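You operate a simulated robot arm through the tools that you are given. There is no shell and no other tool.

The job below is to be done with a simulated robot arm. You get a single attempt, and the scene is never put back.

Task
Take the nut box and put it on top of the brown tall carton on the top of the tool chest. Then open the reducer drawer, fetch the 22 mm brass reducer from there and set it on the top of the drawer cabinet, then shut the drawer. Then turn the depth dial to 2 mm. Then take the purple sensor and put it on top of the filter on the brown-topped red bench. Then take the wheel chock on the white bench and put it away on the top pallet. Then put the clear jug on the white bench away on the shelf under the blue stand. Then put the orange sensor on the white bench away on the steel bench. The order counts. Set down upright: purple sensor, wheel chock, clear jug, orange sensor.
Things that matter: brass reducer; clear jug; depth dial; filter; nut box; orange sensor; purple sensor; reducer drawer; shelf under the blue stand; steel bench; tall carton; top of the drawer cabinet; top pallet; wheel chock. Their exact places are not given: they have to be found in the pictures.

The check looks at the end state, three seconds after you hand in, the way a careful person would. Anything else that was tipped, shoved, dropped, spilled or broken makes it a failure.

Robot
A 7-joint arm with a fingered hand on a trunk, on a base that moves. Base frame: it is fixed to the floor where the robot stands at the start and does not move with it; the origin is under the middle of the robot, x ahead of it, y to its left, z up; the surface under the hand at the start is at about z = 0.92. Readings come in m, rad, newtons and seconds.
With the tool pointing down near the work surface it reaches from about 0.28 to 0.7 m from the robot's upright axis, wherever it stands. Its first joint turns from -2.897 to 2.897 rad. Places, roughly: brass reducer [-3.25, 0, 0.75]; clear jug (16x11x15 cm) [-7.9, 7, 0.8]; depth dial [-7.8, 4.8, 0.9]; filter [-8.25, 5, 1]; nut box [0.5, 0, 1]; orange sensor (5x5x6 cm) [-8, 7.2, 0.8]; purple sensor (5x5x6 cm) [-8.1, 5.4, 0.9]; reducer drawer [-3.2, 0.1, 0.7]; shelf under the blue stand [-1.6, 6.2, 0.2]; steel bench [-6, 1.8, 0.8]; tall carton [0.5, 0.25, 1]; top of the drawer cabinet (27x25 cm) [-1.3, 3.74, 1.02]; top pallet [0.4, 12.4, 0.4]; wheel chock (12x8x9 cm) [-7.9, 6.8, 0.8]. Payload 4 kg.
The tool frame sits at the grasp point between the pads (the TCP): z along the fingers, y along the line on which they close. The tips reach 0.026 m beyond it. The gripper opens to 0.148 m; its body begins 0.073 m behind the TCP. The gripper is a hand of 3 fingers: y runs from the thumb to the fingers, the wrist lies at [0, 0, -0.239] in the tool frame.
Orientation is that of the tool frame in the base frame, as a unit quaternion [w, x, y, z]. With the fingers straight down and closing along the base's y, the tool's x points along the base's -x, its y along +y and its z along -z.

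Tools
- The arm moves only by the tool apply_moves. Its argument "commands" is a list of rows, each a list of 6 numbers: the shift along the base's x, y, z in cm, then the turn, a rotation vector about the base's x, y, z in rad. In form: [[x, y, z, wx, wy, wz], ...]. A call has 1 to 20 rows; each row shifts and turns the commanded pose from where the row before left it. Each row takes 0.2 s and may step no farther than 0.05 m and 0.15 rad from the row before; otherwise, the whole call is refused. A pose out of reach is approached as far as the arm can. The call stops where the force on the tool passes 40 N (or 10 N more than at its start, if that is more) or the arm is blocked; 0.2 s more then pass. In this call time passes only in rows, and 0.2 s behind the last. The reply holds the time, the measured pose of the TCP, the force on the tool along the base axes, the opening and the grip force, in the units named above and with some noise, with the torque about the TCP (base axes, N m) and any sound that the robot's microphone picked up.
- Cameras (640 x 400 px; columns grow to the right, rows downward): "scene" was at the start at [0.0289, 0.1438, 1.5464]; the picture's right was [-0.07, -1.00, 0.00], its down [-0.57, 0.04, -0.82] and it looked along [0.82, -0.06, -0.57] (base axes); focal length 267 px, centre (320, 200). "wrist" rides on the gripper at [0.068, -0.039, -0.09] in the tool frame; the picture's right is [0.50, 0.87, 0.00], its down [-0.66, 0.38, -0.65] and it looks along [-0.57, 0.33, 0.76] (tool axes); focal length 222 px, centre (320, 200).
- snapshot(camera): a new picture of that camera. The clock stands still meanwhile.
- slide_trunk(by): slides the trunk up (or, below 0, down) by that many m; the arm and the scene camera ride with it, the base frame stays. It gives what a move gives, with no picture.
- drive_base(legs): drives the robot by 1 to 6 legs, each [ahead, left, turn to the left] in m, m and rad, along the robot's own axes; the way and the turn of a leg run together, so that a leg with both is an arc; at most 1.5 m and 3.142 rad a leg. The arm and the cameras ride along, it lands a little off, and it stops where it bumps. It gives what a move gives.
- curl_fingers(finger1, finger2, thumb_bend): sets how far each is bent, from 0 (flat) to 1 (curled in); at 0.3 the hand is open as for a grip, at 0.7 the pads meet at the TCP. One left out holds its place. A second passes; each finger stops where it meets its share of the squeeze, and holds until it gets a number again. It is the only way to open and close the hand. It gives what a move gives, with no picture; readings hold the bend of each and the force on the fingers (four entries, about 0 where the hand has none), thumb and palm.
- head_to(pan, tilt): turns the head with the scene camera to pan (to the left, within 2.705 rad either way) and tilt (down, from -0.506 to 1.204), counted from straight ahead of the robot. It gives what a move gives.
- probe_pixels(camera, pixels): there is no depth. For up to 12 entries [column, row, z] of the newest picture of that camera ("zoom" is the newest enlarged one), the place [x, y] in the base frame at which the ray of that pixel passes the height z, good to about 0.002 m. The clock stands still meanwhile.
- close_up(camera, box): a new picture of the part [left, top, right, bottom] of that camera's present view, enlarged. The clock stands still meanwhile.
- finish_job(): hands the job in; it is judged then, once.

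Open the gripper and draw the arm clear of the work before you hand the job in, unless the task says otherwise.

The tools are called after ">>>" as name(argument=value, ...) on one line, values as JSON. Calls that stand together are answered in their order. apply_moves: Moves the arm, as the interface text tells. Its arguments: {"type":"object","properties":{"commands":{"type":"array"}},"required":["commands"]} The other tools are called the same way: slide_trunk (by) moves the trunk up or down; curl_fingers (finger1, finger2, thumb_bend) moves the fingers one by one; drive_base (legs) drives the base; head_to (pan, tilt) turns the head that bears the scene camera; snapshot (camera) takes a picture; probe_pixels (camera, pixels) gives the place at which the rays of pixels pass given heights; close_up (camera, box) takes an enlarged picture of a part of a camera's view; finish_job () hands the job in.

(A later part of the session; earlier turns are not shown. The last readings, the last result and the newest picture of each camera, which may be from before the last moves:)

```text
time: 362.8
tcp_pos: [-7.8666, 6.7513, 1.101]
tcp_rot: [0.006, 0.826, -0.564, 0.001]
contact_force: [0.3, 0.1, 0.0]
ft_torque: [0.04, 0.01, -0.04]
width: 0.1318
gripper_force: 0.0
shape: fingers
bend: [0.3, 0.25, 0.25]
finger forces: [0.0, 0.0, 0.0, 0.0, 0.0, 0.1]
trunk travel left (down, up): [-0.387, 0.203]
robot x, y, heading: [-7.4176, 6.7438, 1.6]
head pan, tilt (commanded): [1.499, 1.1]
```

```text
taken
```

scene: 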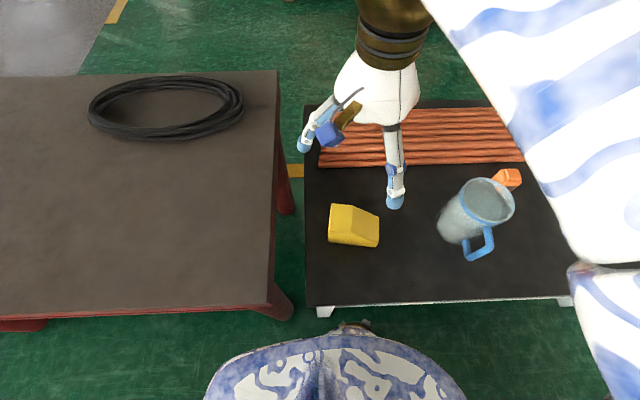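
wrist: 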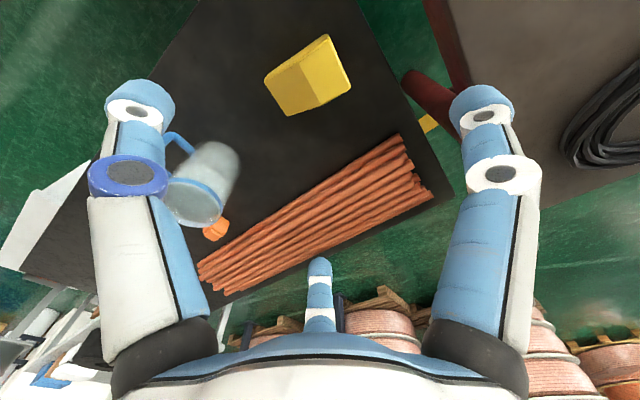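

The chock shows at (308,77) in the wrist view. I enlarge it to verify its corners and also probe the pipes' near edge.

>>> probe_pixels(camera="scene", pixels=[[330, 167, 0.785], [400, 165, 0.785], [440, 235, 0.765], [487, 200, 0.91], [475, 258, 0.85], [507, 180, 0.8]])

>>> close_up(camera="wrist", box=[244, 22, 372, 132])

```text
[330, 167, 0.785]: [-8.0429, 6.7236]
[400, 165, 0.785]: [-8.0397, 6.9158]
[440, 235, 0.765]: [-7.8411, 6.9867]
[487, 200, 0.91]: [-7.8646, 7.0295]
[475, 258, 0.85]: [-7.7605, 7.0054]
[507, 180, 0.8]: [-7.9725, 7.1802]
```

```text
3.64 times, centred on (308, 77) of wrist
```

zoom: 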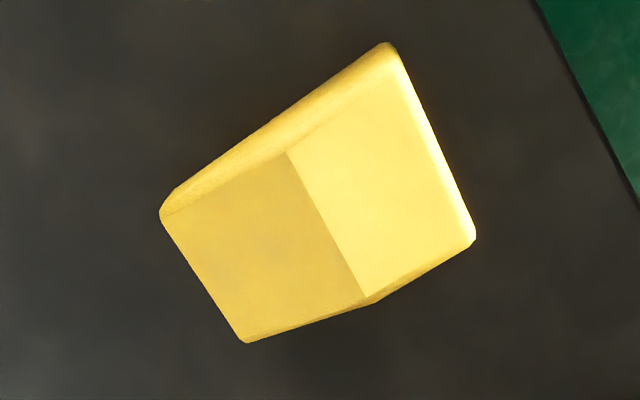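

I probe those corners at their heights.

>>> probe_pixels(camera="zoom", pixels=[[385, 43, 0.765], [162, 210, 0.765], [247, 342, 0.79], [473, 238, 0.85], [366, 298, 0.85], [288, 153, 0.85], [400, 66, 0.85], [165, 222, 0.79]])

```text
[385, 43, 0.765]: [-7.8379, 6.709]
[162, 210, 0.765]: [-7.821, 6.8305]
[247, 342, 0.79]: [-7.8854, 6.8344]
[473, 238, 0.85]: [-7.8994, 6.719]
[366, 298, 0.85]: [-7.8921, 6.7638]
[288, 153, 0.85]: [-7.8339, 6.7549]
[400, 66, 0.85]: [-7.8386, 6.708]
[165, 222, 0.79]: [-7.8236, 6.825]
```

Centre (-7.861, 6.773), 12.3 x 6.3 cm. I adjust a few millimetres and descend to z ≈ 0.88 first.

>>> apply_moves(commands=[[0.2, -0.3, -4.4, 0, 0, 0], [0, 0, -4.4, 0, 0, 0], [0, 0, -4.4, 0, 0, 0], [0, 0, -4.4, 0, 0, 0], [0, 0, -4.4, 0, 0, 0]])

>>> snapshot(camera="wrist")

>>> close_up(camera="scene", box=[270, 130, 430, 280])

```text
time: 363.9
tcp_pos: [-7.8649, 6.7471, 0.8776]
tcp_rot: [0.006, 0.825, -0.564, 0.001]
contact_force: [-0.1, -0.9, 0.0]
ft_torque: [-0.01, -0.01, 0.02]
width: 0.1318
gripper_force: 0.0
shape: fingers
bend: [0.3, 0.25, 0.25]
finger forces: [0.0, 0.1, 0.0, 0.0, 0.0, 0.0]
trunk travel left (down, up): [-0.387, 0.203]
robot x, y, heading: [-7.4189, 6.7432, 1.603]
head pan, tilt (commanded): [1.499, 1.1]
```

```text
taken
```

wrist: 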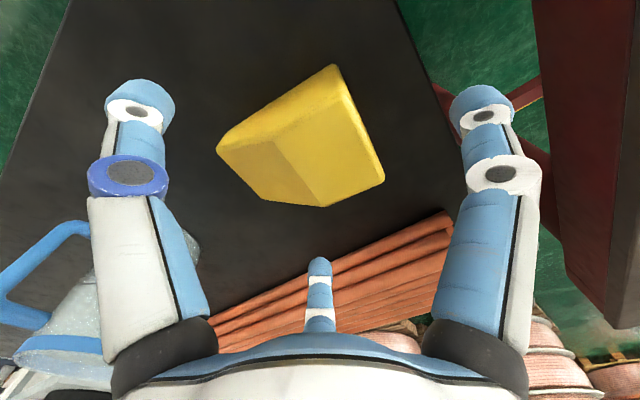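

```text
2.67 times, centred on (350, 205) of scene
```

zoom: 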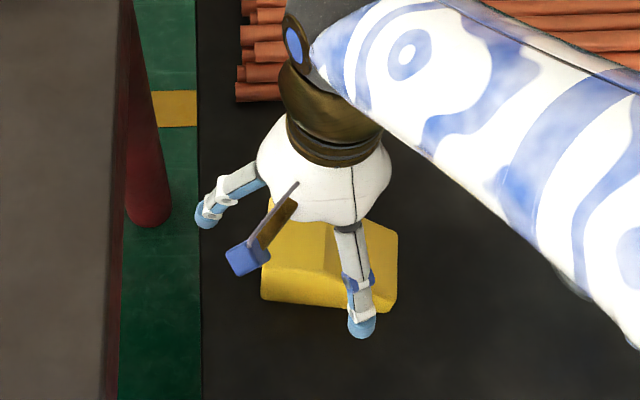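

Alignment is good; finger 1 is off the tall end, thumb and finger 2 at the sides. I descend to z ≈ 0.812.

>>> apply_moves(commands=[[0, 0.1, -3.0, 0, 0, 0], [0, 0, -2.2, 0, 0, 0], [0, 0, -1.3, 0, 0, 0]])

>>> snapshot(camera="wrist")

```text
time: 364.8
tcp_pos: [-7.8644, 6.7477, 0.8132]
tcp_rot: [0.006, 0.825, -0.564, 0.001]
contact_force: [0.0, 0.2, 0.1]
ft_torque: [-0.02, 0.01, -0.01]
width: 0.1319
gripper_force: 0.1
shape: fingers
bend: [0.3, 0.25, 0.25]
finger forces: [0.0, 0.0, 0.0, 0.0, 0.1, 0.0]
trunk travel left (down, up): [-0.387, 0.203]
robot x, y, heading: [-7.4197, 6.7414, 1.598]
head pan, tilt (commanded): [1.499, 1.1]
```

```text
taken
```

wrist: 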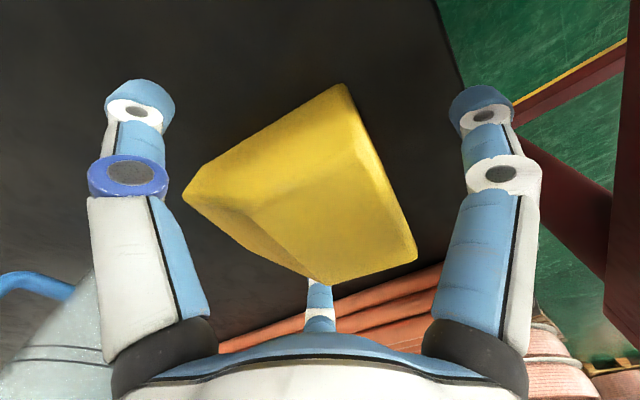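

The chock sits amid the fingers. I close in stages: first to near contact, then firmly.

>>> curl_fingers(finger1=0.42, finger2=0.42, thumb_bend=0.42)

>>> curl_fingers(finger1=0.55, finger2=0.58, thumb_bend=0.58)

>>> snapshot(camera="wrist")

```text
time: 365.8
tcp_pos: [-7.8636, 6.747, 0.8133]
tcp_rot: [0.006, 0.826, -0.564, 0.001]
contact_force: [-0.4, -0.5, -0.8]
ft_torque: [0.01, -0.01, 0.01]
width: 0.0891
gripper_force: 0.0
shape: fingers
bend: [0.42, 0.42, 0.42]
finger forces: [0.0, 0.0, 0.0, 0.0, 0.1, 0.0]
trunk travel left (down, up): [-0.387, 0.203]
robot x, y, heading: [-7.4244, 6.7456, 1.594]
head pan, tilt (commanded): [1.499, 1.1]
```

```text
time: 366.8
tcp_pos: [-7.8641, 6.747, 0.8149]
tcp_rot: [0.005, 0.826, -0.564, 0.001]
contact_force: [1.6, 1.4, 2.4]
ft_torque: [0.05, -0.06, -0.04]
width: 0.0608
gripper_force: 9.4
shape: fingers
bend: [0.51, 0.48, 0.52]
finger forces: [3.8, 7.1, 0.0, 0.0, 8.2, 0.1]
trunk travel left (down, up): [-0.387, 0.203]
robot x, y, heading: [-7.4206, 6.7434, 1.6]
head pan, tilt (commanded): [1.499, 1.1]
```

```text
taken
```

wrist: 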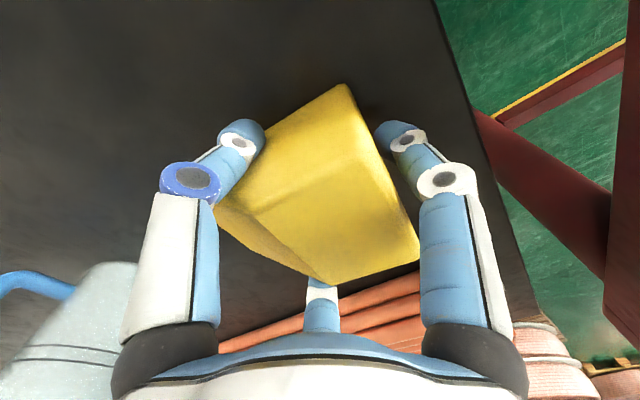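

All three fingers bear on it (3.8, 7.1, 8.2 N). I tighten more for the long carry and test-lift.

>>> curl_fingers(finger1=0.64, finger2=0.68, thumb_bend=0.7)

>>> apply_moves(commands=[[0, 0, 1.0, 0, 0, 0], [0, 0, 2.0, 0, 0, 0]])

>>> snapshot(camera="wrist")

>>> close_up(camera="scene", box=[270, 130, 430, 280])

```text
time: 367.8
tcp_pos: [-7.8651, 6.7474, 0.8141]
tcp_rot: [0.006, 0.826, -0.563, 0.001]
contact_force: [1.2, -0.4, 0.3]
ft_torque: [-0.02, 0.02, -0.01]
width: 0.0578
gripper_force: 22.3
shape: fingers
bend: [0.51, 0.47, 0.56]
finger forces: [12.0, 14.6, 0.0, 0.0, 18.9, 0.0]
trunk travel left (down, up): [-0.387, 0.203]
robot x, y, heading: [-7.421, 6.7422, 1.595]
head pan, tilt (commanded): [1.499, 1.1]
```

```text
time: 368.4
tcp_pos: [-7.8652, 6.7475, 0.8436]
tcp_rot: [0.005, 0.826, -0.564, 0.002]
contact_force: [0.1, 0.2, -3.9]
ft_torque: [-0.02, -0.03, 0.02]
width: 0.0582
gripper_force: 22.8
shape: fingers
bend: [0.51, 0.47, 0.56]
finger forces: [11.6, 14.8, 0.0, 0.1, 18.5, 0.1]
trunk travel left (down, up): [-0.387, 0.203]
robot x, y, heading: [-7.4173, 6.7415, 1.601]
head pan, tilt (commanded): [1.499, 1.1]
```

```text
taken
```

wrist: 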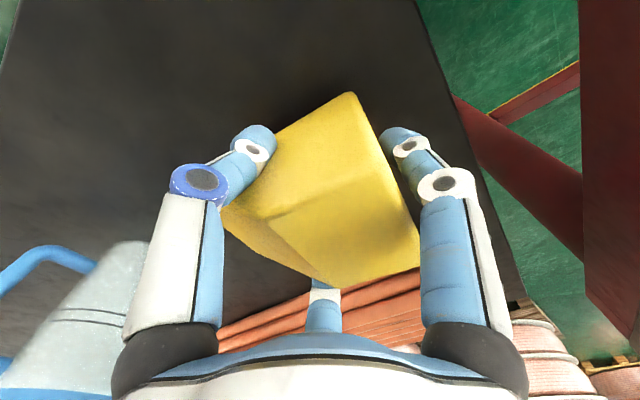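

```text
2.67 times, centred on (350, 205) of scene
```

zoom: 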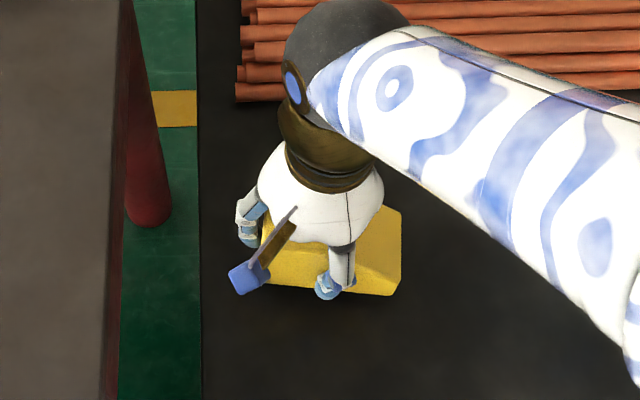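

The chock is lifted firmly (about 4 N). I raise it clear of the jug and swing it to the robot's front.

>>> apply_moves(commands=[[0, 0, 4.3, 0, 0, 0], [0, 0, 4.3, 0, 0, 0], [0, 0, 4.3, 0, 0, 0], [0, 0, 4.3, 0, 0, 0], [0, 0, 4.3, 0, 0, 0], [0, 0, 4.3, 0, 0, 0], [3.34, 2.74, 0, 0, 0, -0.0195], [3.34, 2.74, 0, 0, 0, -0.0195], [3.34, 2.74, 0, 0, 0, -0.0195], [3.34, 2.74, 0, 0, 0, -0.0195], [3.34, 2.74, 0, 0, 0, -0.0195], [3.34, 2.74, 0, 0, 0, -0.0195], [3.34, 2.74, 0, 0, 0, -0.0195], [3.34, 2.74, 0, 0, 0, -0.0195], [3.34, 2.74, 0, 0, 0, -0.0195], [3.34, 2.74, 0, 0, 0, -0.0195], [3.34, 2.74, 0, 0, 0, -0.0195], [3.34, 2.74, 0, 0, 0, -0.0195], [3.34, 2.74, 0, 0, 0, -0.0195]])

>>> head_to(pan=-0.5, tilt=0.35)

>>> snapshot(camera="scene")

>>> snapshot(camera="wrist")

```text
time: 372.4
tcp_pos: [-7.4293, 7.1038, 1.0999]
tcp_rot: [0.006, 0.747, -0.664, 0.0]
contact_force: [-0.9, -0.5, -2.7]
ft_torque: [-0.04, 0.0, -0.02]
width: 0.0566
gripper_force: 21.9
shape: fingers
bend: [0.51, 0.47, 0.57]
finger forces: [10.0, 15.5, 0.1, 0.0, 18.5, 0.0]
trunk travel left (down, up): [-0.387, 0.203]
robot x, y, heading: [-7.4192, 6.7409, 1.603]
head pan, tilt (commanded): [1.499, 1.1]
```

```text
time: 374.3
tcp_pos: [-7.4314, 7.1017, 1.1023]
tcp_rot: [0.007, 0.748, -0.664, 0.001]
contact_force: [-0.1, -0.1, -2.3]
ft_torque: [-0.06, -0.02, -0.01]
width: 0.0565
gripper_force: 22.2
shape: fingers
bend: [0.51, 0.47, 0.57]
finger forces: [9.9, 15.5, 0.0, 0.0, 18.5, 0.0]
trunk travel left (down, up): [-0.387, 0.203]
robot x, y, heading: [-7.419, 6.7432, 1.598]
head pan, tilt (commanded): [-0.499, 0.351]
```

```text
taken
```

scene: 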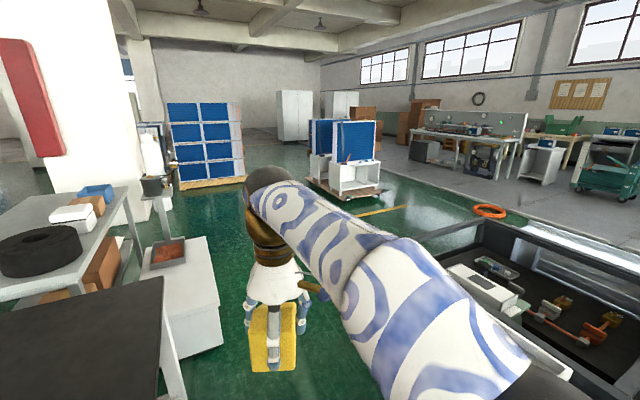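

```text
taken
```

wrist: 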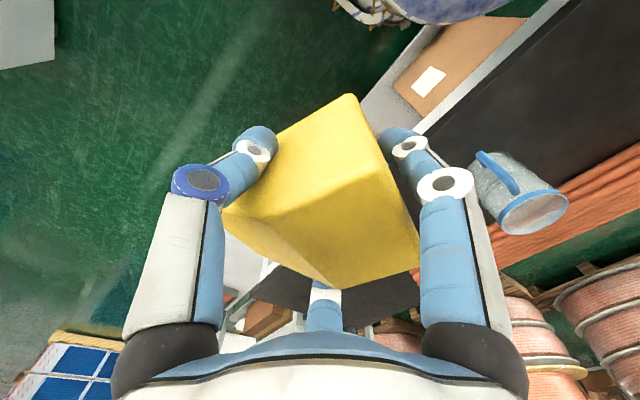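

The carry is stable. I zoom toward the destination's direction (about (456,133)) to identify the top pallet and the way there.

>>> close_up(camera="scene", box=[260, 70, 500, 220])

>>> probe_pixels(camera="scene", pixels=[[165, 372, 0], [222, 345, 0], [345, 200, 0], [380, 190, 0], [310, 182, 0], [488, 212, 0], [210, 190, 0], [245, 183, 0], [410, 205, 0], [455, 225, 0]])

```text
2.67 times, centred on (380, 145) of scene
```

zoom: 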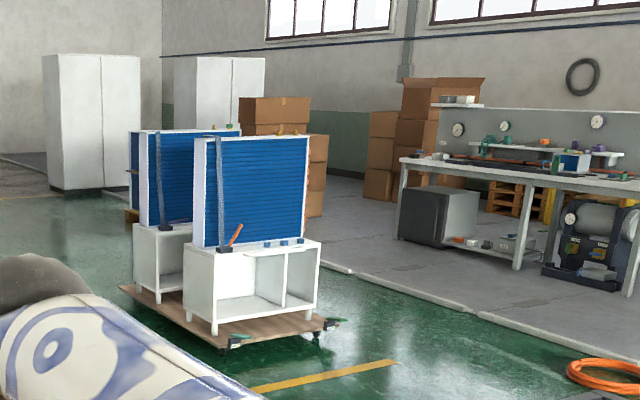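

```text
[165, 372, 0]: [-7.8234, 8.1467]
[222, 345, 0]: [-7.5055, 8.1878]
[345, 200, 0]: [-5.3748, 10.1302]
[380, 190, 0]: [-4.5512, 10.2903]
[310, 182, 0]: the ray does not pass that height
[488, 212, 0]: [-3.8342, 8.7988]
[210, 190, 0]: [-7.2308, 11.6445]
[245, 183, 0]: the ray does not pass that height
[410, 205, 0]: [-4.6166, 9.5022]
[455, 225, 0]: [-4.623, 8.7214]
```

The yellow wooden pallets near the far wall (zoom (515,195)) look like the target. A white curb edges the grey floor area, so I need to know whether it can be crossed; I zoom on it.

>>> close_up(camera="scene", box=[380, 110, 560, 210])

>>> probe_pixels(camera="scene", pixels=[[440, 190, 0], [440, 186, 0.03], [415, 180, 0], [470, 200, 0], [520, 210, 0]])

```text
3.56 times, centred on (470, 160) of scene
```

zoom: 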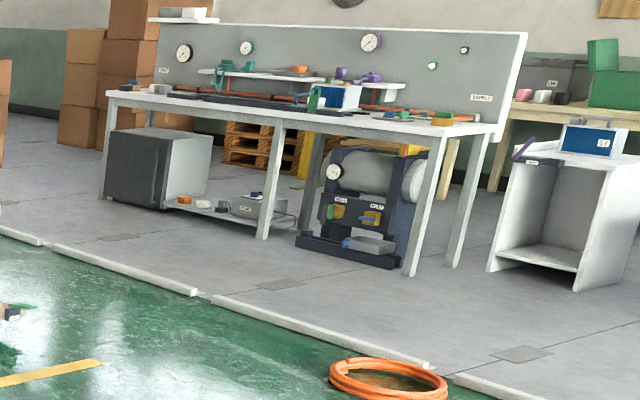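

```text
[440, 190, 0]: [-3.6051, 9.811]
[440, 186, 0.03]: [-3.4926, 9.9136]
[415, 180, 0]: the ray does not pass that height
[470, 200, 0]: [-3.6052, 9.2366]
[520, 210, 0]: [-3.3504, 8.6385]
```

The curb is raised, so I won't cross it; I'll return the way I came, through the stool gap, and enter the grey area from its open south side. First I shift right and back down the corridor to y ≈ 4.3.

>>> drive_base(legs=[[0, -0.25, -0.03], [-1.3, 0, 0], [-1.15, 0, 0]])

```text
time: 387.7
tcp_pos: [-7.2073, 4.6656, 1.1013]
tcp_rot: [0.006, 0.723, -0.691, 0.0]
contact_force: [-0.2, 0.0, -3.0]
ft_torque: [-0.01, 0.01, 0.01]
width: 0.0565
gripper_force: 22.4
shape: fingers
bend: [0.51, 0.47, 0.57]
finger forces: [9.9, 15.6, 0.1, 0.1, 18.6, 0.0]
trunk travel left (down, up): [-0.387, 0.203]
robot x, y, heading: [-7.2229, 4.3028, 1.534]
head pan, tilt (commanded): [-0.499, 0.351]
stopped in leg 3: the robot was blocked; the commanded pose is now the measured one
```

The base was stopped by something at (-7.22, 4.30), 6 cm further left than my way in. I look down at my left-rear side before moving again.

>>> head_to(pan=2.3, tilt=0.95)

>>> snapshot(camera="scene")

>>> head_to(pan=-2.5, tilt=0.95)

>>> snapshot(camera="scene")

```text
time: 390.2
tcp_pos: [-7.2076, 4.6666, 1.102]
tcp_rot: [0.006, 0.723, -0.691, 0.001]
contact_force: [-0.3, 0.6, -3.4]
ft_torque: [-0.05, -0.01, -0.01]
width: 0.0563
gripper_force: 22.3
shape: fingers
bend: [0.51, 0.47, 0.57]
finger forces: [10.0, 15.5, 0.0, 0.1, 18.5, 0.1]
trunk travel left (down, up): [-0.387, 0.203]
robot x, y, heading: [-7.2222, 4.3042, 1.525]
head pan, tilt (commanded): [2.3, 0.949]
```

```text
taken
```

scene: 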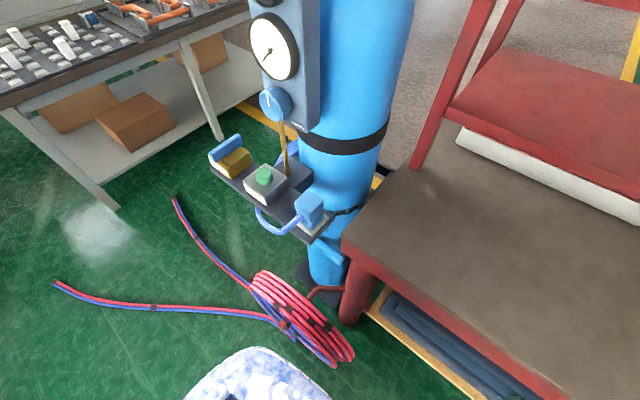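

```text
time: 394.0
tcp_pos: [-7.2063, 4.666, 1.1034]
tcp_rot: [0.006, 0.723, -0.691, 0.0]
contact_force: [-0.1, 0.5, -3.4]
ft_torque: [-0.04, 0.02, 0.0]
width: 0.0564
gripper_force: 21.5
shape: fingers
bend: [0.51, 0.47, 0.57]
finger forces: [10.0, 15.7, 0.0, 0.1, 18.4, 0.1]
trunk travel left (down, up): [-0.387, 0.203]
robot x, y, heading: [-7.2205, 4.3022, 1.529]
head pan, tilt (commanded): [-2.499, 0.949]
```

```text
taken
```

scene: 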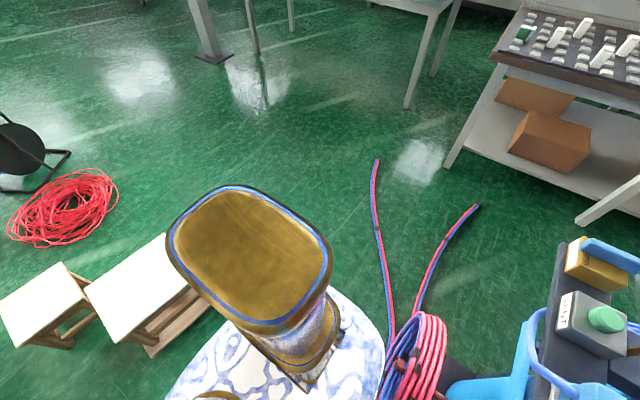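

I touched the hose coil at my left rear (it still stands as before). I move away from it: slightly ahead and 6 cm to the right, back onto the line I came in on.

>>> drive_base(legs=[[0.06, -0.03, 0], [0, -0.03, 0.04]])

>>> head_to(pan=2.6, tilt=1.0)

>>> snapshot(camera="scene")

```text
time: 395.4
tcp_pos: [-7.1583, 4.7237, 1.1016]
tcp_rot: [0.006, 0.736, -0.676, 0.0]
contact_force: [-1.1, -0.1, -3.1]
ft_torque: [-0.04, 0.02, 0.0]
width: 0.0564
gripper_force: 22.2
shape: fingers
bend: [0.51, 0.47, 0.57]
finger forces: [9.8, 15.7, 0.0, 0.1, 18.6, 0.1]
trunk travel left (down, up): [-0.387, 0.203]
robot x, y, heading: [-7.1585, 4.366, 1.562]
head pan, tilt (commanded): [-2.499, 0.949]
```

```text
time: 399.4
tcp_pos: [-7.1586, 4.7243, 1.1015]
tcp_rot: [0.006, 0.737, -0.676, 0.0]
contact_force: [-0.7, -0.1, -2.6]
ft_torque: [-0.09, -0.02, 0.0]
width: 0.0563
gripper_force: 22.1
shape: fingers
bend: [0.51, 0.47, 0.57]
finger forces: [9.9, 15.7, 0.0, 0.0, 18.6, 0.1]
trunk travel left (down, up): [-0.387, 0.203]
robot x, y, heading: [-7.1589, 4.3651, 1.565]
head pan, tilt (commanded): [2.601, 1.0]
```

```text
taken
```

scene: 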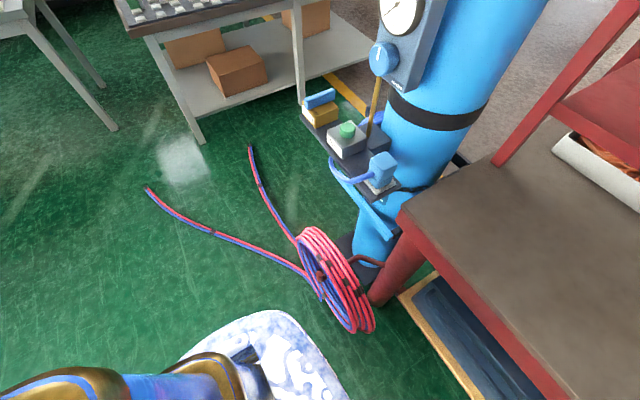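

There is clearance again. I probe the coil's nearest points and my base's edge before reversing along the earlier diagonal.

>>> probe_pixels(camera="scene", pixels=[[352, 333, 0.02], [372, 330, 0.1], [300, 270, 0], [315, 290, 0], [340, 385, 0.2], [290, 318, 0.2]])

>>> drive_base(legs=[[0, 0, 0.325]])

```text
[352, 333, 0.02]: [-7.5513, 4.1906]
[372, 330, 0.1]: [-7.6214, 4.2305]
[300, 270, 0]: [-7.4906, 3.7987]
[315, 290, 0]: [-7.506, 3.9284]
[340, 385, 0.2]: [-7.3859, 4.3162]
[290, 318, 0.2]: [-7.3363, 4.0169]
```

```text
time: 400.9
tcp_pos: [-7.2731, 4.7051, 1.1027]
tcp_rot: [0.006, 0.837, -0.547, 0.002]
contact_force: [0.5, 1.0, -2.8]
ft_torque: [-0.04, -0.04, 0.0]
width: 0.0562
gripper_force: 21.8
shape: fingers
bend: [0.51, 0.47, 0.57]
finger forces: [9.7, 15.6, 0.0, 0.0, 18.5, 0.1]
trunk travel left (down, up): [-0.387, 0.203]
robot x, y, heading: [-7.1561, 4.3626, 1.894]
head pan, tilt (commanded): [2.601, 1.0]
```

The coil's nearest edge is at (-7.51, 3.93); my path stays east of it. I reverse 0.5 m, turn to 2.33 and reverse along the diagonal.

>>> drive_base(legs=[[-0.5, 0, 0], [0, 0, 0.437], [-0.98, 0, 0]])

```text
time: 409.8
tcp_pos: [-6.5702, 3.4227, 1.1002]
tcp_rot: [0.005, 0.932, -0.363, 0.002]
contact_force: [0.8, 0.5, -3.1]
ft_torque: [-0.03, 0.0, -0.03]
width: 0.0566
gripper_force: 22.0
shape: fingers
bend: [0.51, 0.47, 0.57]
finger forces: [9.7, 15.6, 0.1, 0.0, 18.4, 0.1]
trunk travel left (down, up): [-0.387, 0.203]
robot x, y, heading: [-6.3285, 3.1551, 2.312]
head pan, tilt (commanded): [2.601, 1.0]
```

I'm past the stools. I turn to face +x and drive east along y ≈ 3.15 to x ≈ -2.65.

>>> drive_base(legs=[[0, 0, -2.31], [1.4, 0, 0], [1.4, 0, 0], [0.9, 0, 0]])

>>> drive_base(legs=[[0, 0, 1.57]])

>>> head_to(pan=0.0, tilt=0.4)

>>> snapshot(camera="scene")

```text
time: 433.2
tcp_pos: [-2.2678, 3.291, 1.1007]
tcp_rot: [-0.005, -0.064, 0.998, 0.004]
contact_force: [-0.5, 0.1, -1.7]
ft_torque: [-0.02, 0.06, 0.03]
width: 0.0555
gripper_force: 21.1
shape: fingers
bend: [0.52, 0.47, 0.57]
finger forces: [9.3, 15.6, 0.0, 0.0, 18.5, 0.0]
trunk travel left (down, up): [-0.387, 0.203]
robot x, y, heading: [-2.6278, 3.2766, 0.041]
head pan, tilt (commanded): [2.601, 1.0]
```

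```text
time: 437.4
tcp_pos: [-2.6378, 3.6374, 1.1021]
tcp_rot: [0.006, 0.747, -0.665, 0.0]
contact_force: [0.0, 0.3, -3.2]
ft_torque: [-0.07, 0.02, 0.0]
width: 0.0547
gripper_force: 21.6
shape: fingers
bend: [0.52, 0.47, 0.57]
finger forces: [9.1, 15.6, 0.0, 0.0, 18.4, 0.1]
trunk travel left (down, up): [-0.387, 0.203]
robot x, y, heading: [-2.6297, 3.278, 1.601]
head pan, tilt (commanded): [2.601, 1.0]
```

```text
time: 439.7
tcp_pos: [-2.6375, 3.6373, 1.1012]
tcp_rot: [0.006, 0.747, -0.665, 0.0]
contact_force: [0.3, -0.3, -2.5]
ft_torque: [-0.06, -0.01, -0.04]
width: 0.0547
gripper_force: 21.8
shape: fingers
bend: [0.52, 0.47, 0.57]
finger forces: [9.2, 15.5, 0.0, 0.1, 18.4, 0.0]
trunk travel left (down, up): [-0.387, 0.203]
robot x, y, heading: [-2.6275, 3.2765, 1.599]
head pan, tilt (commanded): [0.0, 0.4]
```

```text
taken
```

scene: 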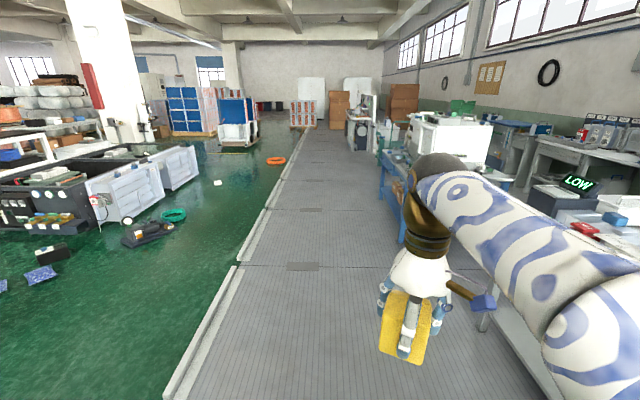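

The lane between the curb and the blue stand is clear. I drive north 4.4 m along x ≈ -2.7 and look again.

>>> drive_base(legs=[[0, 0.08, -0.03], [1.5, 0, 0], [1.5, 0, 0], [1.4, 0, 0]])

>>> head_to(pan=-0.6, tilt=0.4)

>>> snapshot(camera="scene")

>>> head_to(pan=0.2, tilt=0.4)

>>> snapshot(camera="scene")

```text
time: 461.7
tcp_pos: [-2.7493, 8.1069, 1.1027]
tcp_rot: [0.007, 0.737, -0.676, -0.001]
contact_force: [-0.1, 0.2, -3.6]
ft_torque: [-0.04, -0.01, -0.01]
width: 0.0551
gripper_force: 21.6
shape: fingers
bend: [0.52, 0.47, 0.57]
finger forces: [9.2, 15.7, 0.1, 0.0, 18.4, 0.1]
trunk travel left (down, up): [-0.387, 0.203]
robot x, y, heading: [-2.7524, 7.7491, 1.573]
head pan, tilt (commanded): [0.0, 0.4]
```

```text
time: 462.7
tcp_pos: [-2.7503, 8.1072, 1.1017]
tcp_rot: [0.006, 0.738, -0.675, 0.001]
contact_force: [0.3, 0.3, -3.1]
ft_torque: [-0.04, 0.02, -0.03]
width: 0.0548
gripper_force: 21.1
shape: fingers
bend: [0.52, 0.47, 0.57]
finger forces: [9.2, 15.6, 0.0, 0.1, 18.4, 0.1]
trunk travel left (down, up): [-0.387, 0.203]
robot x, y, heading: [-2.7531, 7.7483, 1.57]
head pan, tilt (commanded): [-0.6, 0.4]
```

```text
taken
```

scene: 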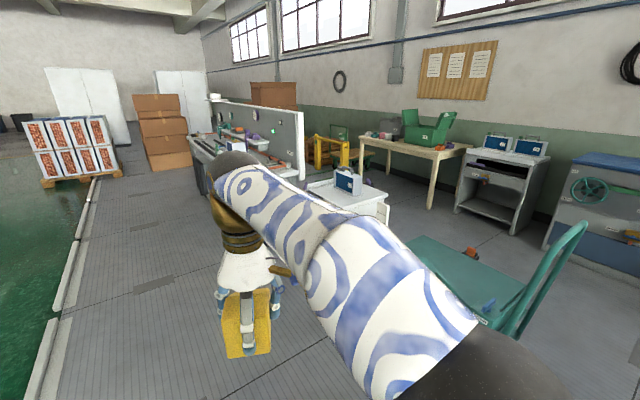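

```text
time: 463.8
tcp_pos: [-2.7506, 8.1074, 1.1018]
tcp_rot: [0.007, 0.737, -0.676, 0.0]
contact_force: [0.9, 0.2, -3.2]
ft_torque: [-0.06, -0.01, -0.01]
width: 0.055
gripper_force: 21.5
shape: fingers
bend: [0.52, 0.47, 0.57]
finger forces: [9.2, 15.5, 0.1, 0.0, 18.5, 0.0]
trunk travel left (down, up): [-0.387, 0.203]
robot x, y, heading: [-2.7465, 7.745, 1.566]
head pan, tilt (commanded): [0.201, 0.4]
```

```text
taken
```

scene: 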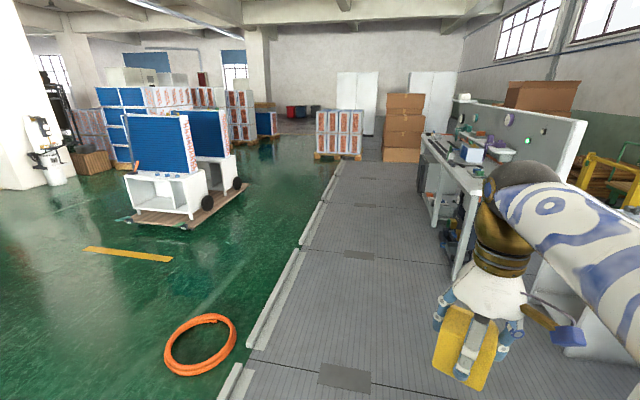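

A long table with a gauge panel stands on the right; the pallets are behind it near the wall. I probe its legs and the boxes, then go further north.

>>> probe_pixels(camera="scene", pixels=[[456, 278, 0], [433, 225, 0], [250, 350, 0], [235, 345, 0], [335, 160, 0], [400, 162, 0], [300, 245, 0], [320, 200, 0]])

>>> drive_base(legs=[[1.5, 0, 0], [1.2, 0, 0]])

>>> head_to(pan=-0.9, tilt=0.45)

>>> snapshot(camera="scene")

>>> head_to(pan=-0.1, tilt=0.45)

>>> snapshot(camera="scene")

```text
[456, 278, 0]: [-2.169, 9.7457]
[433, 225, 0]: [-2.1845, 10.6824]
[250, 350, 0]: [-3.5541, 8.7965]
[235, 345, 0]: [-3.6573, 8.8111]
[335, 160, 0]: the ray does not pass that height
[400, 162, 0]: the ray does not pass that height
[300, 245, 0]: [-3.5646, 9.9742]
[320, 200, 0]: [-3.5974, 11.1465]
```

```text
time: 477.3
tcp_pos: [-2.769, 10.8764, 1.1016]
tcp_rot: [0.006, 0.744, -0.668, 0.0]
contact_force: [-0.3, 0.1, -3.6]
ft_torque: [-0.06, -0.02, 0.03]
width: 0.0549
gripper_force: 22.1
shape: fingers
bend: [0.52, 0.47, 0.57]
finger forces: [9.2, 15.6, 0.1, 0.0, 18.4, 0.0]
trunk travel left (down, up): [-0.387, 0.203]
robot x, y, heading: [-2.7601, 10.5136, 1.593]
head pan, tilt (commanded): [0.201, 0.4]
```

```text
time: 478.6
tcp_pos: [-2.7695, 10.8778, 1.1012]
tcp_rot: [0.006, 0.744, -0.668, -0.001]
contact_force: [-0.7, -1.0, -2.9]
ft_torque: [-0.04, 0.03, 0.02]
width: 0.0548
gripper_force: 21.7
shape: fingers
bend: [0.52, 0.47, 0.57]
finger forces: [9.2, 15.7, 0.1, 0.0, 18.3, 0.0]
trunk travel left (down, up): [-0.387, 0.203]
robot x, y, heading: [-2.7652, 10.5191, 1.589]
head pan, tilt (commanded): [-0.901, 0.45]
```

```text
taken
```

scene: 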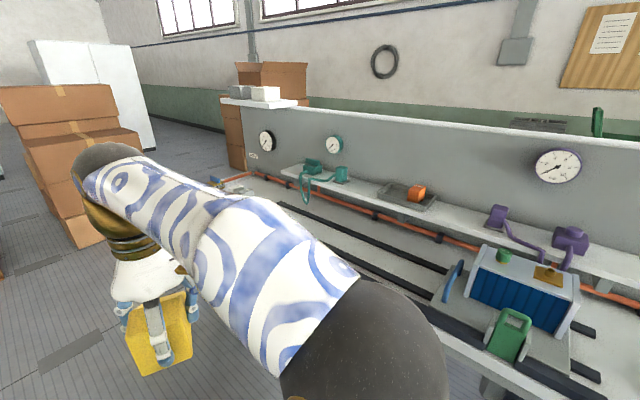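

```text
time: 479.7
tcp_pos: [-2.7693, 10.8776, 1.1016]
tcp_rot: [0.006, 0.746, -0.666, 0.0]
contact_force: [0.0, 0.2, -2.9]
ft_torque: [-0.03, -0.03, 0.0]
width: 0.0549
gripper_force: 22.0
shape: fingers
bend: [0.52, 0.47, 0.57]
finger forces: [9.2, 15.7, 0.0, 0.1, 18.4, 0.0]
trunk travel left (down, up): [-0.387, 0.203]
robot x, y, heading: [-2.7669, 10.515, 1.59]
head pan, tilt (commanded): [-0.099, 0.45]
```

```text
taken
```

scene: 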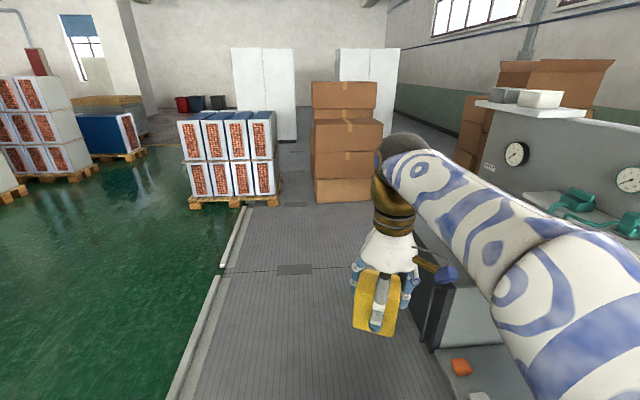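

There's a passage between the cardboard stack (345,150) and the table's north end. I probe these to plan the turn.

>>> probe_pixels(camera="scene", pixels=[[378, 196, 0], [316, 203, 0], [437, 350, 0], [450, 340, 0], [415, 250, 0], [232, 262, 0], [280, 207, 0], [495, 104, 1.3], [585, 115, 1.3]])

>>> drive_base(legs=[[0.9, 0, -0.02]])

>>> head_to(pan=-1.0, tilt=0.45)

>>> snapshot(camera="scene")

```text
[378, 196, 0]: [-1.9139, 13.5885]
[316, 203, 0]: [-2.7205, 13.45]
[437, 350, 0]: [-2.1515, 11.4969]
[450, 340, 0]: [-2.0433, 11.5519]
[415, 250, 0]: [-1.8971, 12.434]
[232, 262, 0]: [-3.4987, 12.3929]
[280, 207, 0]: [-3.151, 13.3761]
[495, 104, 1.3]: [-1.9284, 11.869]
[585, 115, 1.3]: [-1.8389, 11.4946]
```

```text
time: 484.6
tcp_pos: [-2.7832, 11.8016, 1.1014]
tcp_rot: [0.005, 0.742, -0.67, 0.0]
contact_force: [-0.2, 0.8, -2.4]
ft_torque: [-0.06, 0.02, 0.0]
width: 0.0546
gripper_force: 21.4
shape: fingers
bend: [0.52, 0.47, 0.57]
finger forces: [9.2, 15.6, 0.1, 0.0, 18.4, 0.0]
trunk travel left (down, up): [-0.387, 0.203]
robot x, y, heading: [-2.7784, 11.4418, 1.582]
head pan, tilt (commanded): [-0.099, 0.45]
```

```text
time: 485.8
tcp_pos: [-2.7817, 11.8015, 1.1011]
tcp_rot: [0.006, 0.742, -0.671, 0.0]
contact_force: [-1.2, -0.7, -3.2]
ft_torque: [-0.05, 0.0, -0.01]
width: 0.0548
gripper_force: 22.2
shape: fingers
bend: [0.52, 0.47, 0.57]
finger forces: [9.3, 15.6, 0.0, 0.0, 18.4, 0.0]
trunk travel left (down, up): [-0.387, 0.203]
robot x, y, heading: [-2.777, 11.4432, 1.579]
head pan, tilt (commanded): [-1.0, 0.45]
```

```text
taken
```

scene: 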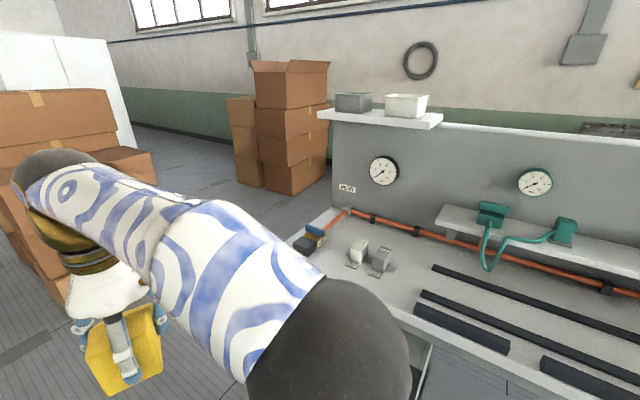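

The passage lies between the table's north end (y ≈ 11.9) and the cardboard stack (y ≥ 13.45). I drive to y ≈ 12.65, turn to face +x and look at the pallets.

>>> drive_base(legs=[[1.2, 0, 0], [0, 0, -1.57]])

>>> head_to(pan=-0.1, tilt=0.5)

>>> snapshot(camera="scene")

```text
time: 495.7
tcp_pos: [-2.4315, 12.6335, 1.1012]
tcp_rot: [-0.004, -0.038, 0.999, 0.004]
contact_force: [-0.4, -0.1, -3.5]
ft_torque: [0.0, 0.01, -0.03]
width: 0.054
gripper_force: 21.5
shape: fingers
bend: [0.52, 0.47, 0.57]
finger forces: [9.0, 15.6, 0.0, 0.1, 18.3, 0.0]
trunk travel left (down, up): [-0.387, 0.203]
robot x, y, heading: [-2.7933, 12.6373, -0.012]
head pan, tilt (commanded): [-1.0, 0.45]
```

```text
time: 496.9
tcp_pos: [-2.4324, 12.6332, 1.1027]
tcp_rot: [-0.005, -0.036, 0.999, 0.004]
contact_force: [0.1, -0.6, -2.8]
ft_torque: [0.01, 0.06, -0.02]
width: 0.0545
gripper_force: 21.2
shape: fingers
bend: [0.52, 0.47, 0.57]
finger forces: [9.1, 15.6, 0.0, 0.0, 18.3, 0.0]
trunk travel left (down, up): [-0.387, 0.203]
robot x, y, heading: [-2.7939, 12.6378, -0.01]
head pan, tilt (commanded): [-0.099, 0.499]
```

```text
taken
```

scene: 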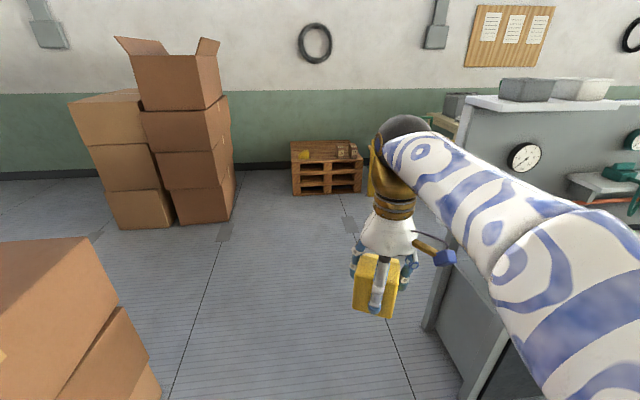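

The pallet stack is ahead at (325,168), with a few things already on it. I zoom in.

>>> close_up(camera="scene", box=[270, 120, 410, 210])

>>> probe_pixels(camera="scene", pixels=[[292, 193, 0], [362, 190, 0], [235, 195, 0], [205, 222, 0], [155, 390, 0], [105, 310, 0.5], [425, 325, 0], [470, 390, 0]])

```text
4.44 times, centred on (340, 165) of scene
```

zoom: 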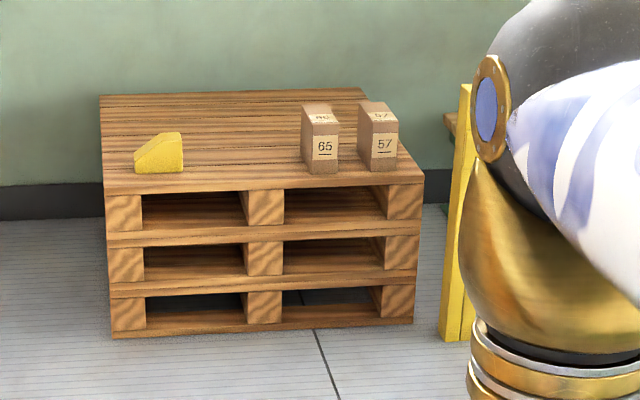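

```text
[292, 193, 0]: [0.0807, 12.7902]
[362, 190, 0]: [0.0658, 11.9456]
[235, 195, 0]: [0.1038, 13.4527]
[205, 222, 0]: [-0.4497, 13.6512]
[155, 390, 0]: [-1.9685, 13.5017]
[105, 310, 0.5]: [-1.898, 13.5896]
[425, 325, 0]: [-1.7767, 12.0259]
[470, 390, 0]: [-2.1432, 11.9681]
```

The stack's front face is at x ≈ 0.075 from y 11.95 to 12.79, with free space on top between the other yellow chock and the boxes. I drive ahead 1.75 m keeping y ≈ 12.63.

>>> drive_base(legs=[[1.3, 0.03, 0.012], [0.45, 0, 0]])

>>> head_to(pan=0.0, tilt=0.75)

>>> snapshot(camera="scene")

```text
time: 505.9
tcp_pos: [-0.6548, 12.6569, 1.1023]
tcp_rot: [-0.004, -0.047, 0.999, 0.005]
contact_force: [0.4, -1.0, -3.0]
ft_torque: [0.02, 0.06, -0.01]
width: 0.0546
gripper_force: 21.1
shape: fingers
bend: [0.52, 0.47, 0.57]
finger forces: [8.9, 15.7, 0.0, 0.0, 18.3, 0.0]
trunk travel left (down, up): [-0.387, 0.203]
robot x, y, heading: [-1.0165, 12.6533, 0.008]
head pan, tilt (commanded): [-0.099, 0.499]
```

```text
time: 506.6
tcp_pos: [-0.6554, 12.658, 1.1015]
tcp_rot: [-0.005, -0.048, 0.999, 0.004]
contact_force: [0.7, 1.2, -1.6]
ft_torque: [0.01, 0.04, -0.01]
width: 0.0543
gripper_force: 21.0
shape: fingers
bend: [0.52, 0.47, 0.57]
finger forces: [9.0, 15.6, 0.1, 0.0, 18.3, 0.1]
trunk travel left (down, up): [-0.387, 0.203]
robot x, y, heading: [-1.0142, 12.6534, 0.0]
head pan, tilt (commanded): [0.0, 0.75]
```

```text
taken
```

scene: 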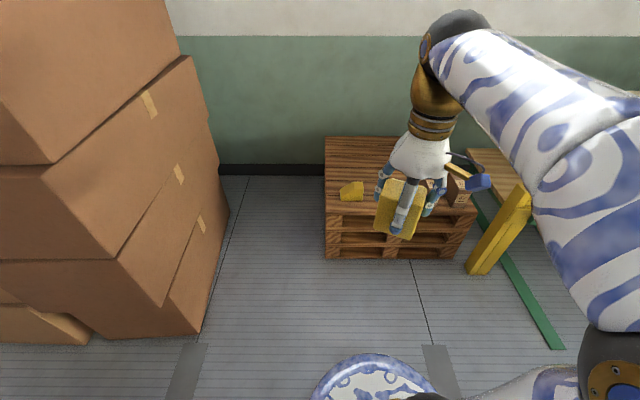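

A yellow post stands right of the pallets, so I'll stay at y ≈ 12.6 and reach slightly right. I probe the pallet's edges and things on it.

>>> close_up(camera="scene", box=[310, 120, 530, 290])

>>> probe_pixels(camera="scene", pixels=[[327, 259, 0], [462, 259, 0], [326, 215, 0.4], [470, 214, 0.4], [326, 137, 0.4], [342, 200, 0.4], [362, 200, 0.4], [470, 274, 0], [488, 270, 0], [365, 358, 0.2], [440, 200, 0.4]])

```text
2.35 times, centred on (420, 205) of scene
```

zoom: 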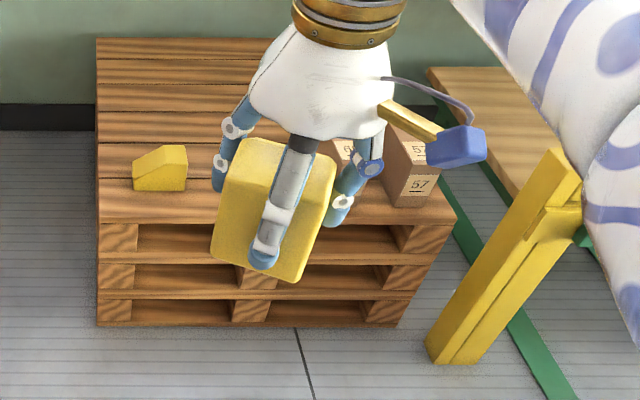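

```text
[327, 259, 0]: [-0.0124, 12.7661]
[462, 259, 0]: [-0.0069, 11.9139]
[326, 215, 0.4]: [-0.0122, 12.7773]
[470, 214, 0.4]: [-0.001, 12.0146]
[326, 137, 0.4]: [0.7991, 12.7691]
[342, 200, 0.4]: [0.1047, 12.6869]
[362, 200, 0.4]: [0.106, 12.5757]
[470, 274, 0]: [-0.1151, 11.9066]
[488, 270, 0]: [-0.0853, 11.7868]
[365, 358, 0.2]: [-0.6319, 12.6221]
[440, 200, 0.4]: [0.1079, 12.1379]
```

The pallet's top is at z 0.4 with its front edge at x ≈ -0.01; the other chock is at y 12.58-12.69 and the boxes at y < 12.34, so the spot (0.12, 12.46) is free. I drive up to x ≈ -0.52 and lower the trunk.

>>> drive_base(legs=[[0.49, -0.04, 0]])

>>> slide_trunk(by=-0.36)

>>> head_to(pan=-0.2, tilt=0.9)

>>> snapshot(camera="scene")

```text
time: 509.6
tcp_pos: [-0.1623, 12.622, 1.1026]
tcp_rot: [-0.004, -0.049, 0.999, 0.005]
contact_force: [0.9, -0.8, -4.0]
ft_torque: [0.0, 0.02, 0.02]
width: 0.0543
gripper_force: 21.3
shape: fingers
bend: [0.52, 0.47, 0.57]
finger forces: [8.9, 15.6, 0.0, 0.0, 18.2, 0.0]
trunk travel left (down, up): [-0.387, 0.203]
robot x, y, heading: [-0.5221, 12.6173, 0.011]
head pan, tilt (commanded): [0.0, 0.75]
```

```text
time: 513.1
tcp_pos: [-0.1628, 12.6226, 0.741]
tcp_rot: [-0.005, -0.049, 0.999, 0.004]
contact_force: [0.2, -0.1, -2.4]
ft_torque: [-0.04, 0.02, 0.02]
width: 0.054
gripper_force: 21.6
shape: fingers
bend: [0.52, 0.47, 0.57]
finger forces: [9.0, 15.6, 0.1, 0.0, 18.4, 0.0]
trunk travel left (down, up): [-0.027, 0.563]
robot x, y, heading: [-0.5256, 12.6198, 0.005]
head pan, tilt (commanded): [0.0, 0.75]
```

```text
time: 513.8
tcp_pos: [-0.1639, 12.6218, 0.7412]
tcp_rot: [-0.004, -0.048, 0.999, 0.004]
contact_force: [-0.1, -0.8, -3.3]
ft_torque: [0.0, 0.06, 0.02]
width: 0.0545
gripper_force: 21.8
shape: fingers
bend: [0.52, 0.47, 0.57]
finger forces: [8.9, 15.6, 0.0, 0.1, 18.3, 0.1]
trunk travel left (down, up): [-0.027, 0.563]
robot x, y, heading: [-0.5229, 12.6195, 0.005]
head pan, tilt (commanded): [-0.201, 0.901]
```

```text
taken
```

scene: 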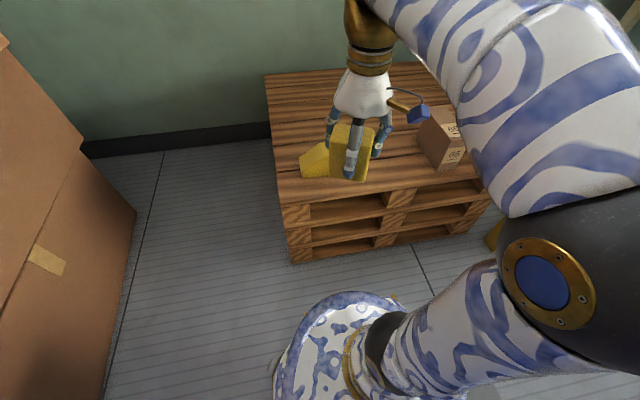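

I move over the free spot while turning the chock's long axis along x, at z ≈ 0.58, and then inspect the clearances.

>>> probe_pixels(camera="scene", pixels=[[437, 170, 0.4], [420, 150, 0.4], [302, 178, 0.4], [330, 175, 0.4], [275, 75, 0.4], [278, 206, 0.4], [480, 180, 0.4]])

>>> apply_moves(commands=[[3.24, -2.03, -1.5, 0, 0, 0.0525], [3.24, -2.03, -1.5, 0, 0, 0.0525], [3.24, -2.03, -1.5, 0, 0, 0.0525], [3.24, -2.03, -1.5, 0, 0, 0.0525], [3.24, -2.03, -1.5, 0, 0, 0.0525], [3.24, -2.03, -1.5, 0, 0, 0.0525], [3.24, -2.03, -1.5, 0, 0, 0.0525], [3.24, -2.03, -1.5, 0, 0, 0.0525]])

>>> snapshot(camera="scene")

>>> snapshot(camera="wrist")

```text
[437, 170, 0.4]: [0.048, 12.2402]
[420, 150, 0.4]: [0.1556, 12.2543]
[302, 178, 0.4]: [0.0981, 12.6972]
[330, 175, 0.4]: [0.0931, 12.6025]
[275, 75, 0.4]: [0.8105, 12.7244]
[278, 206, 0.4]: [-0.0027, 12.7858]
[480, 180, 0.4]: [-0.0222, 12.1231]
```

```text
time: 515.6
tcp_pos: [0.0971, 12.4587, 0.6227]
tcp_rot: [-0.005, -0.256, 0.967, 0.002]
contact_force: [0.3, 0.5, -2.3]
ft_torque: [-0.03, 0.03, 0.01]
width: 0.054
gripper_force: 21.6
shape: fingers
bend: [0.52, 0.47, 0.57]
finger forces: [9.4, 15.4, 0.0, 0.1, 18.2, 0.1]
trunk travel left (down, up): [-0.027, 0.563]
robot x, y, heading: [-0.5259, 12.6204, 0.005]
head pan, tilt (commanded): [-0.201, 0.901]
```

```text
taken
```

scene: 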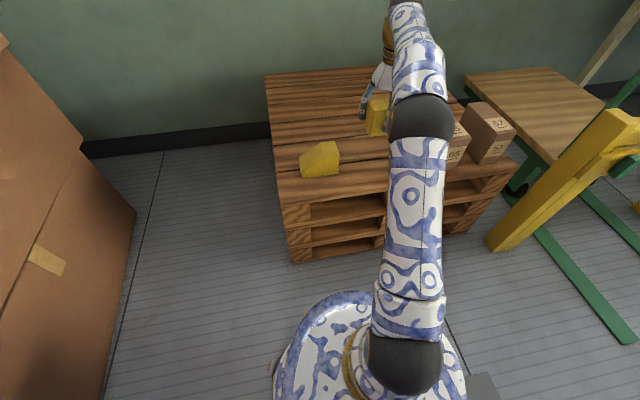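

```text
taken
```

wrist: 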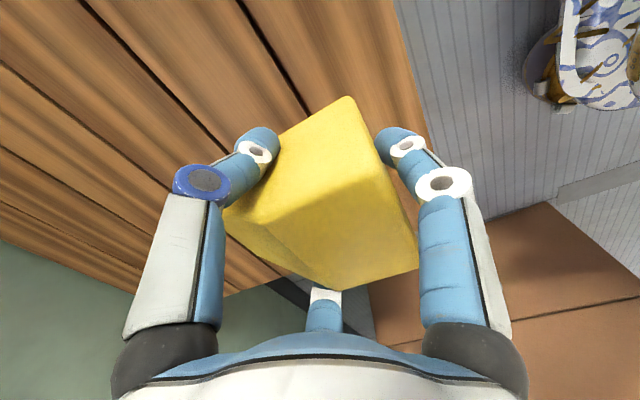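

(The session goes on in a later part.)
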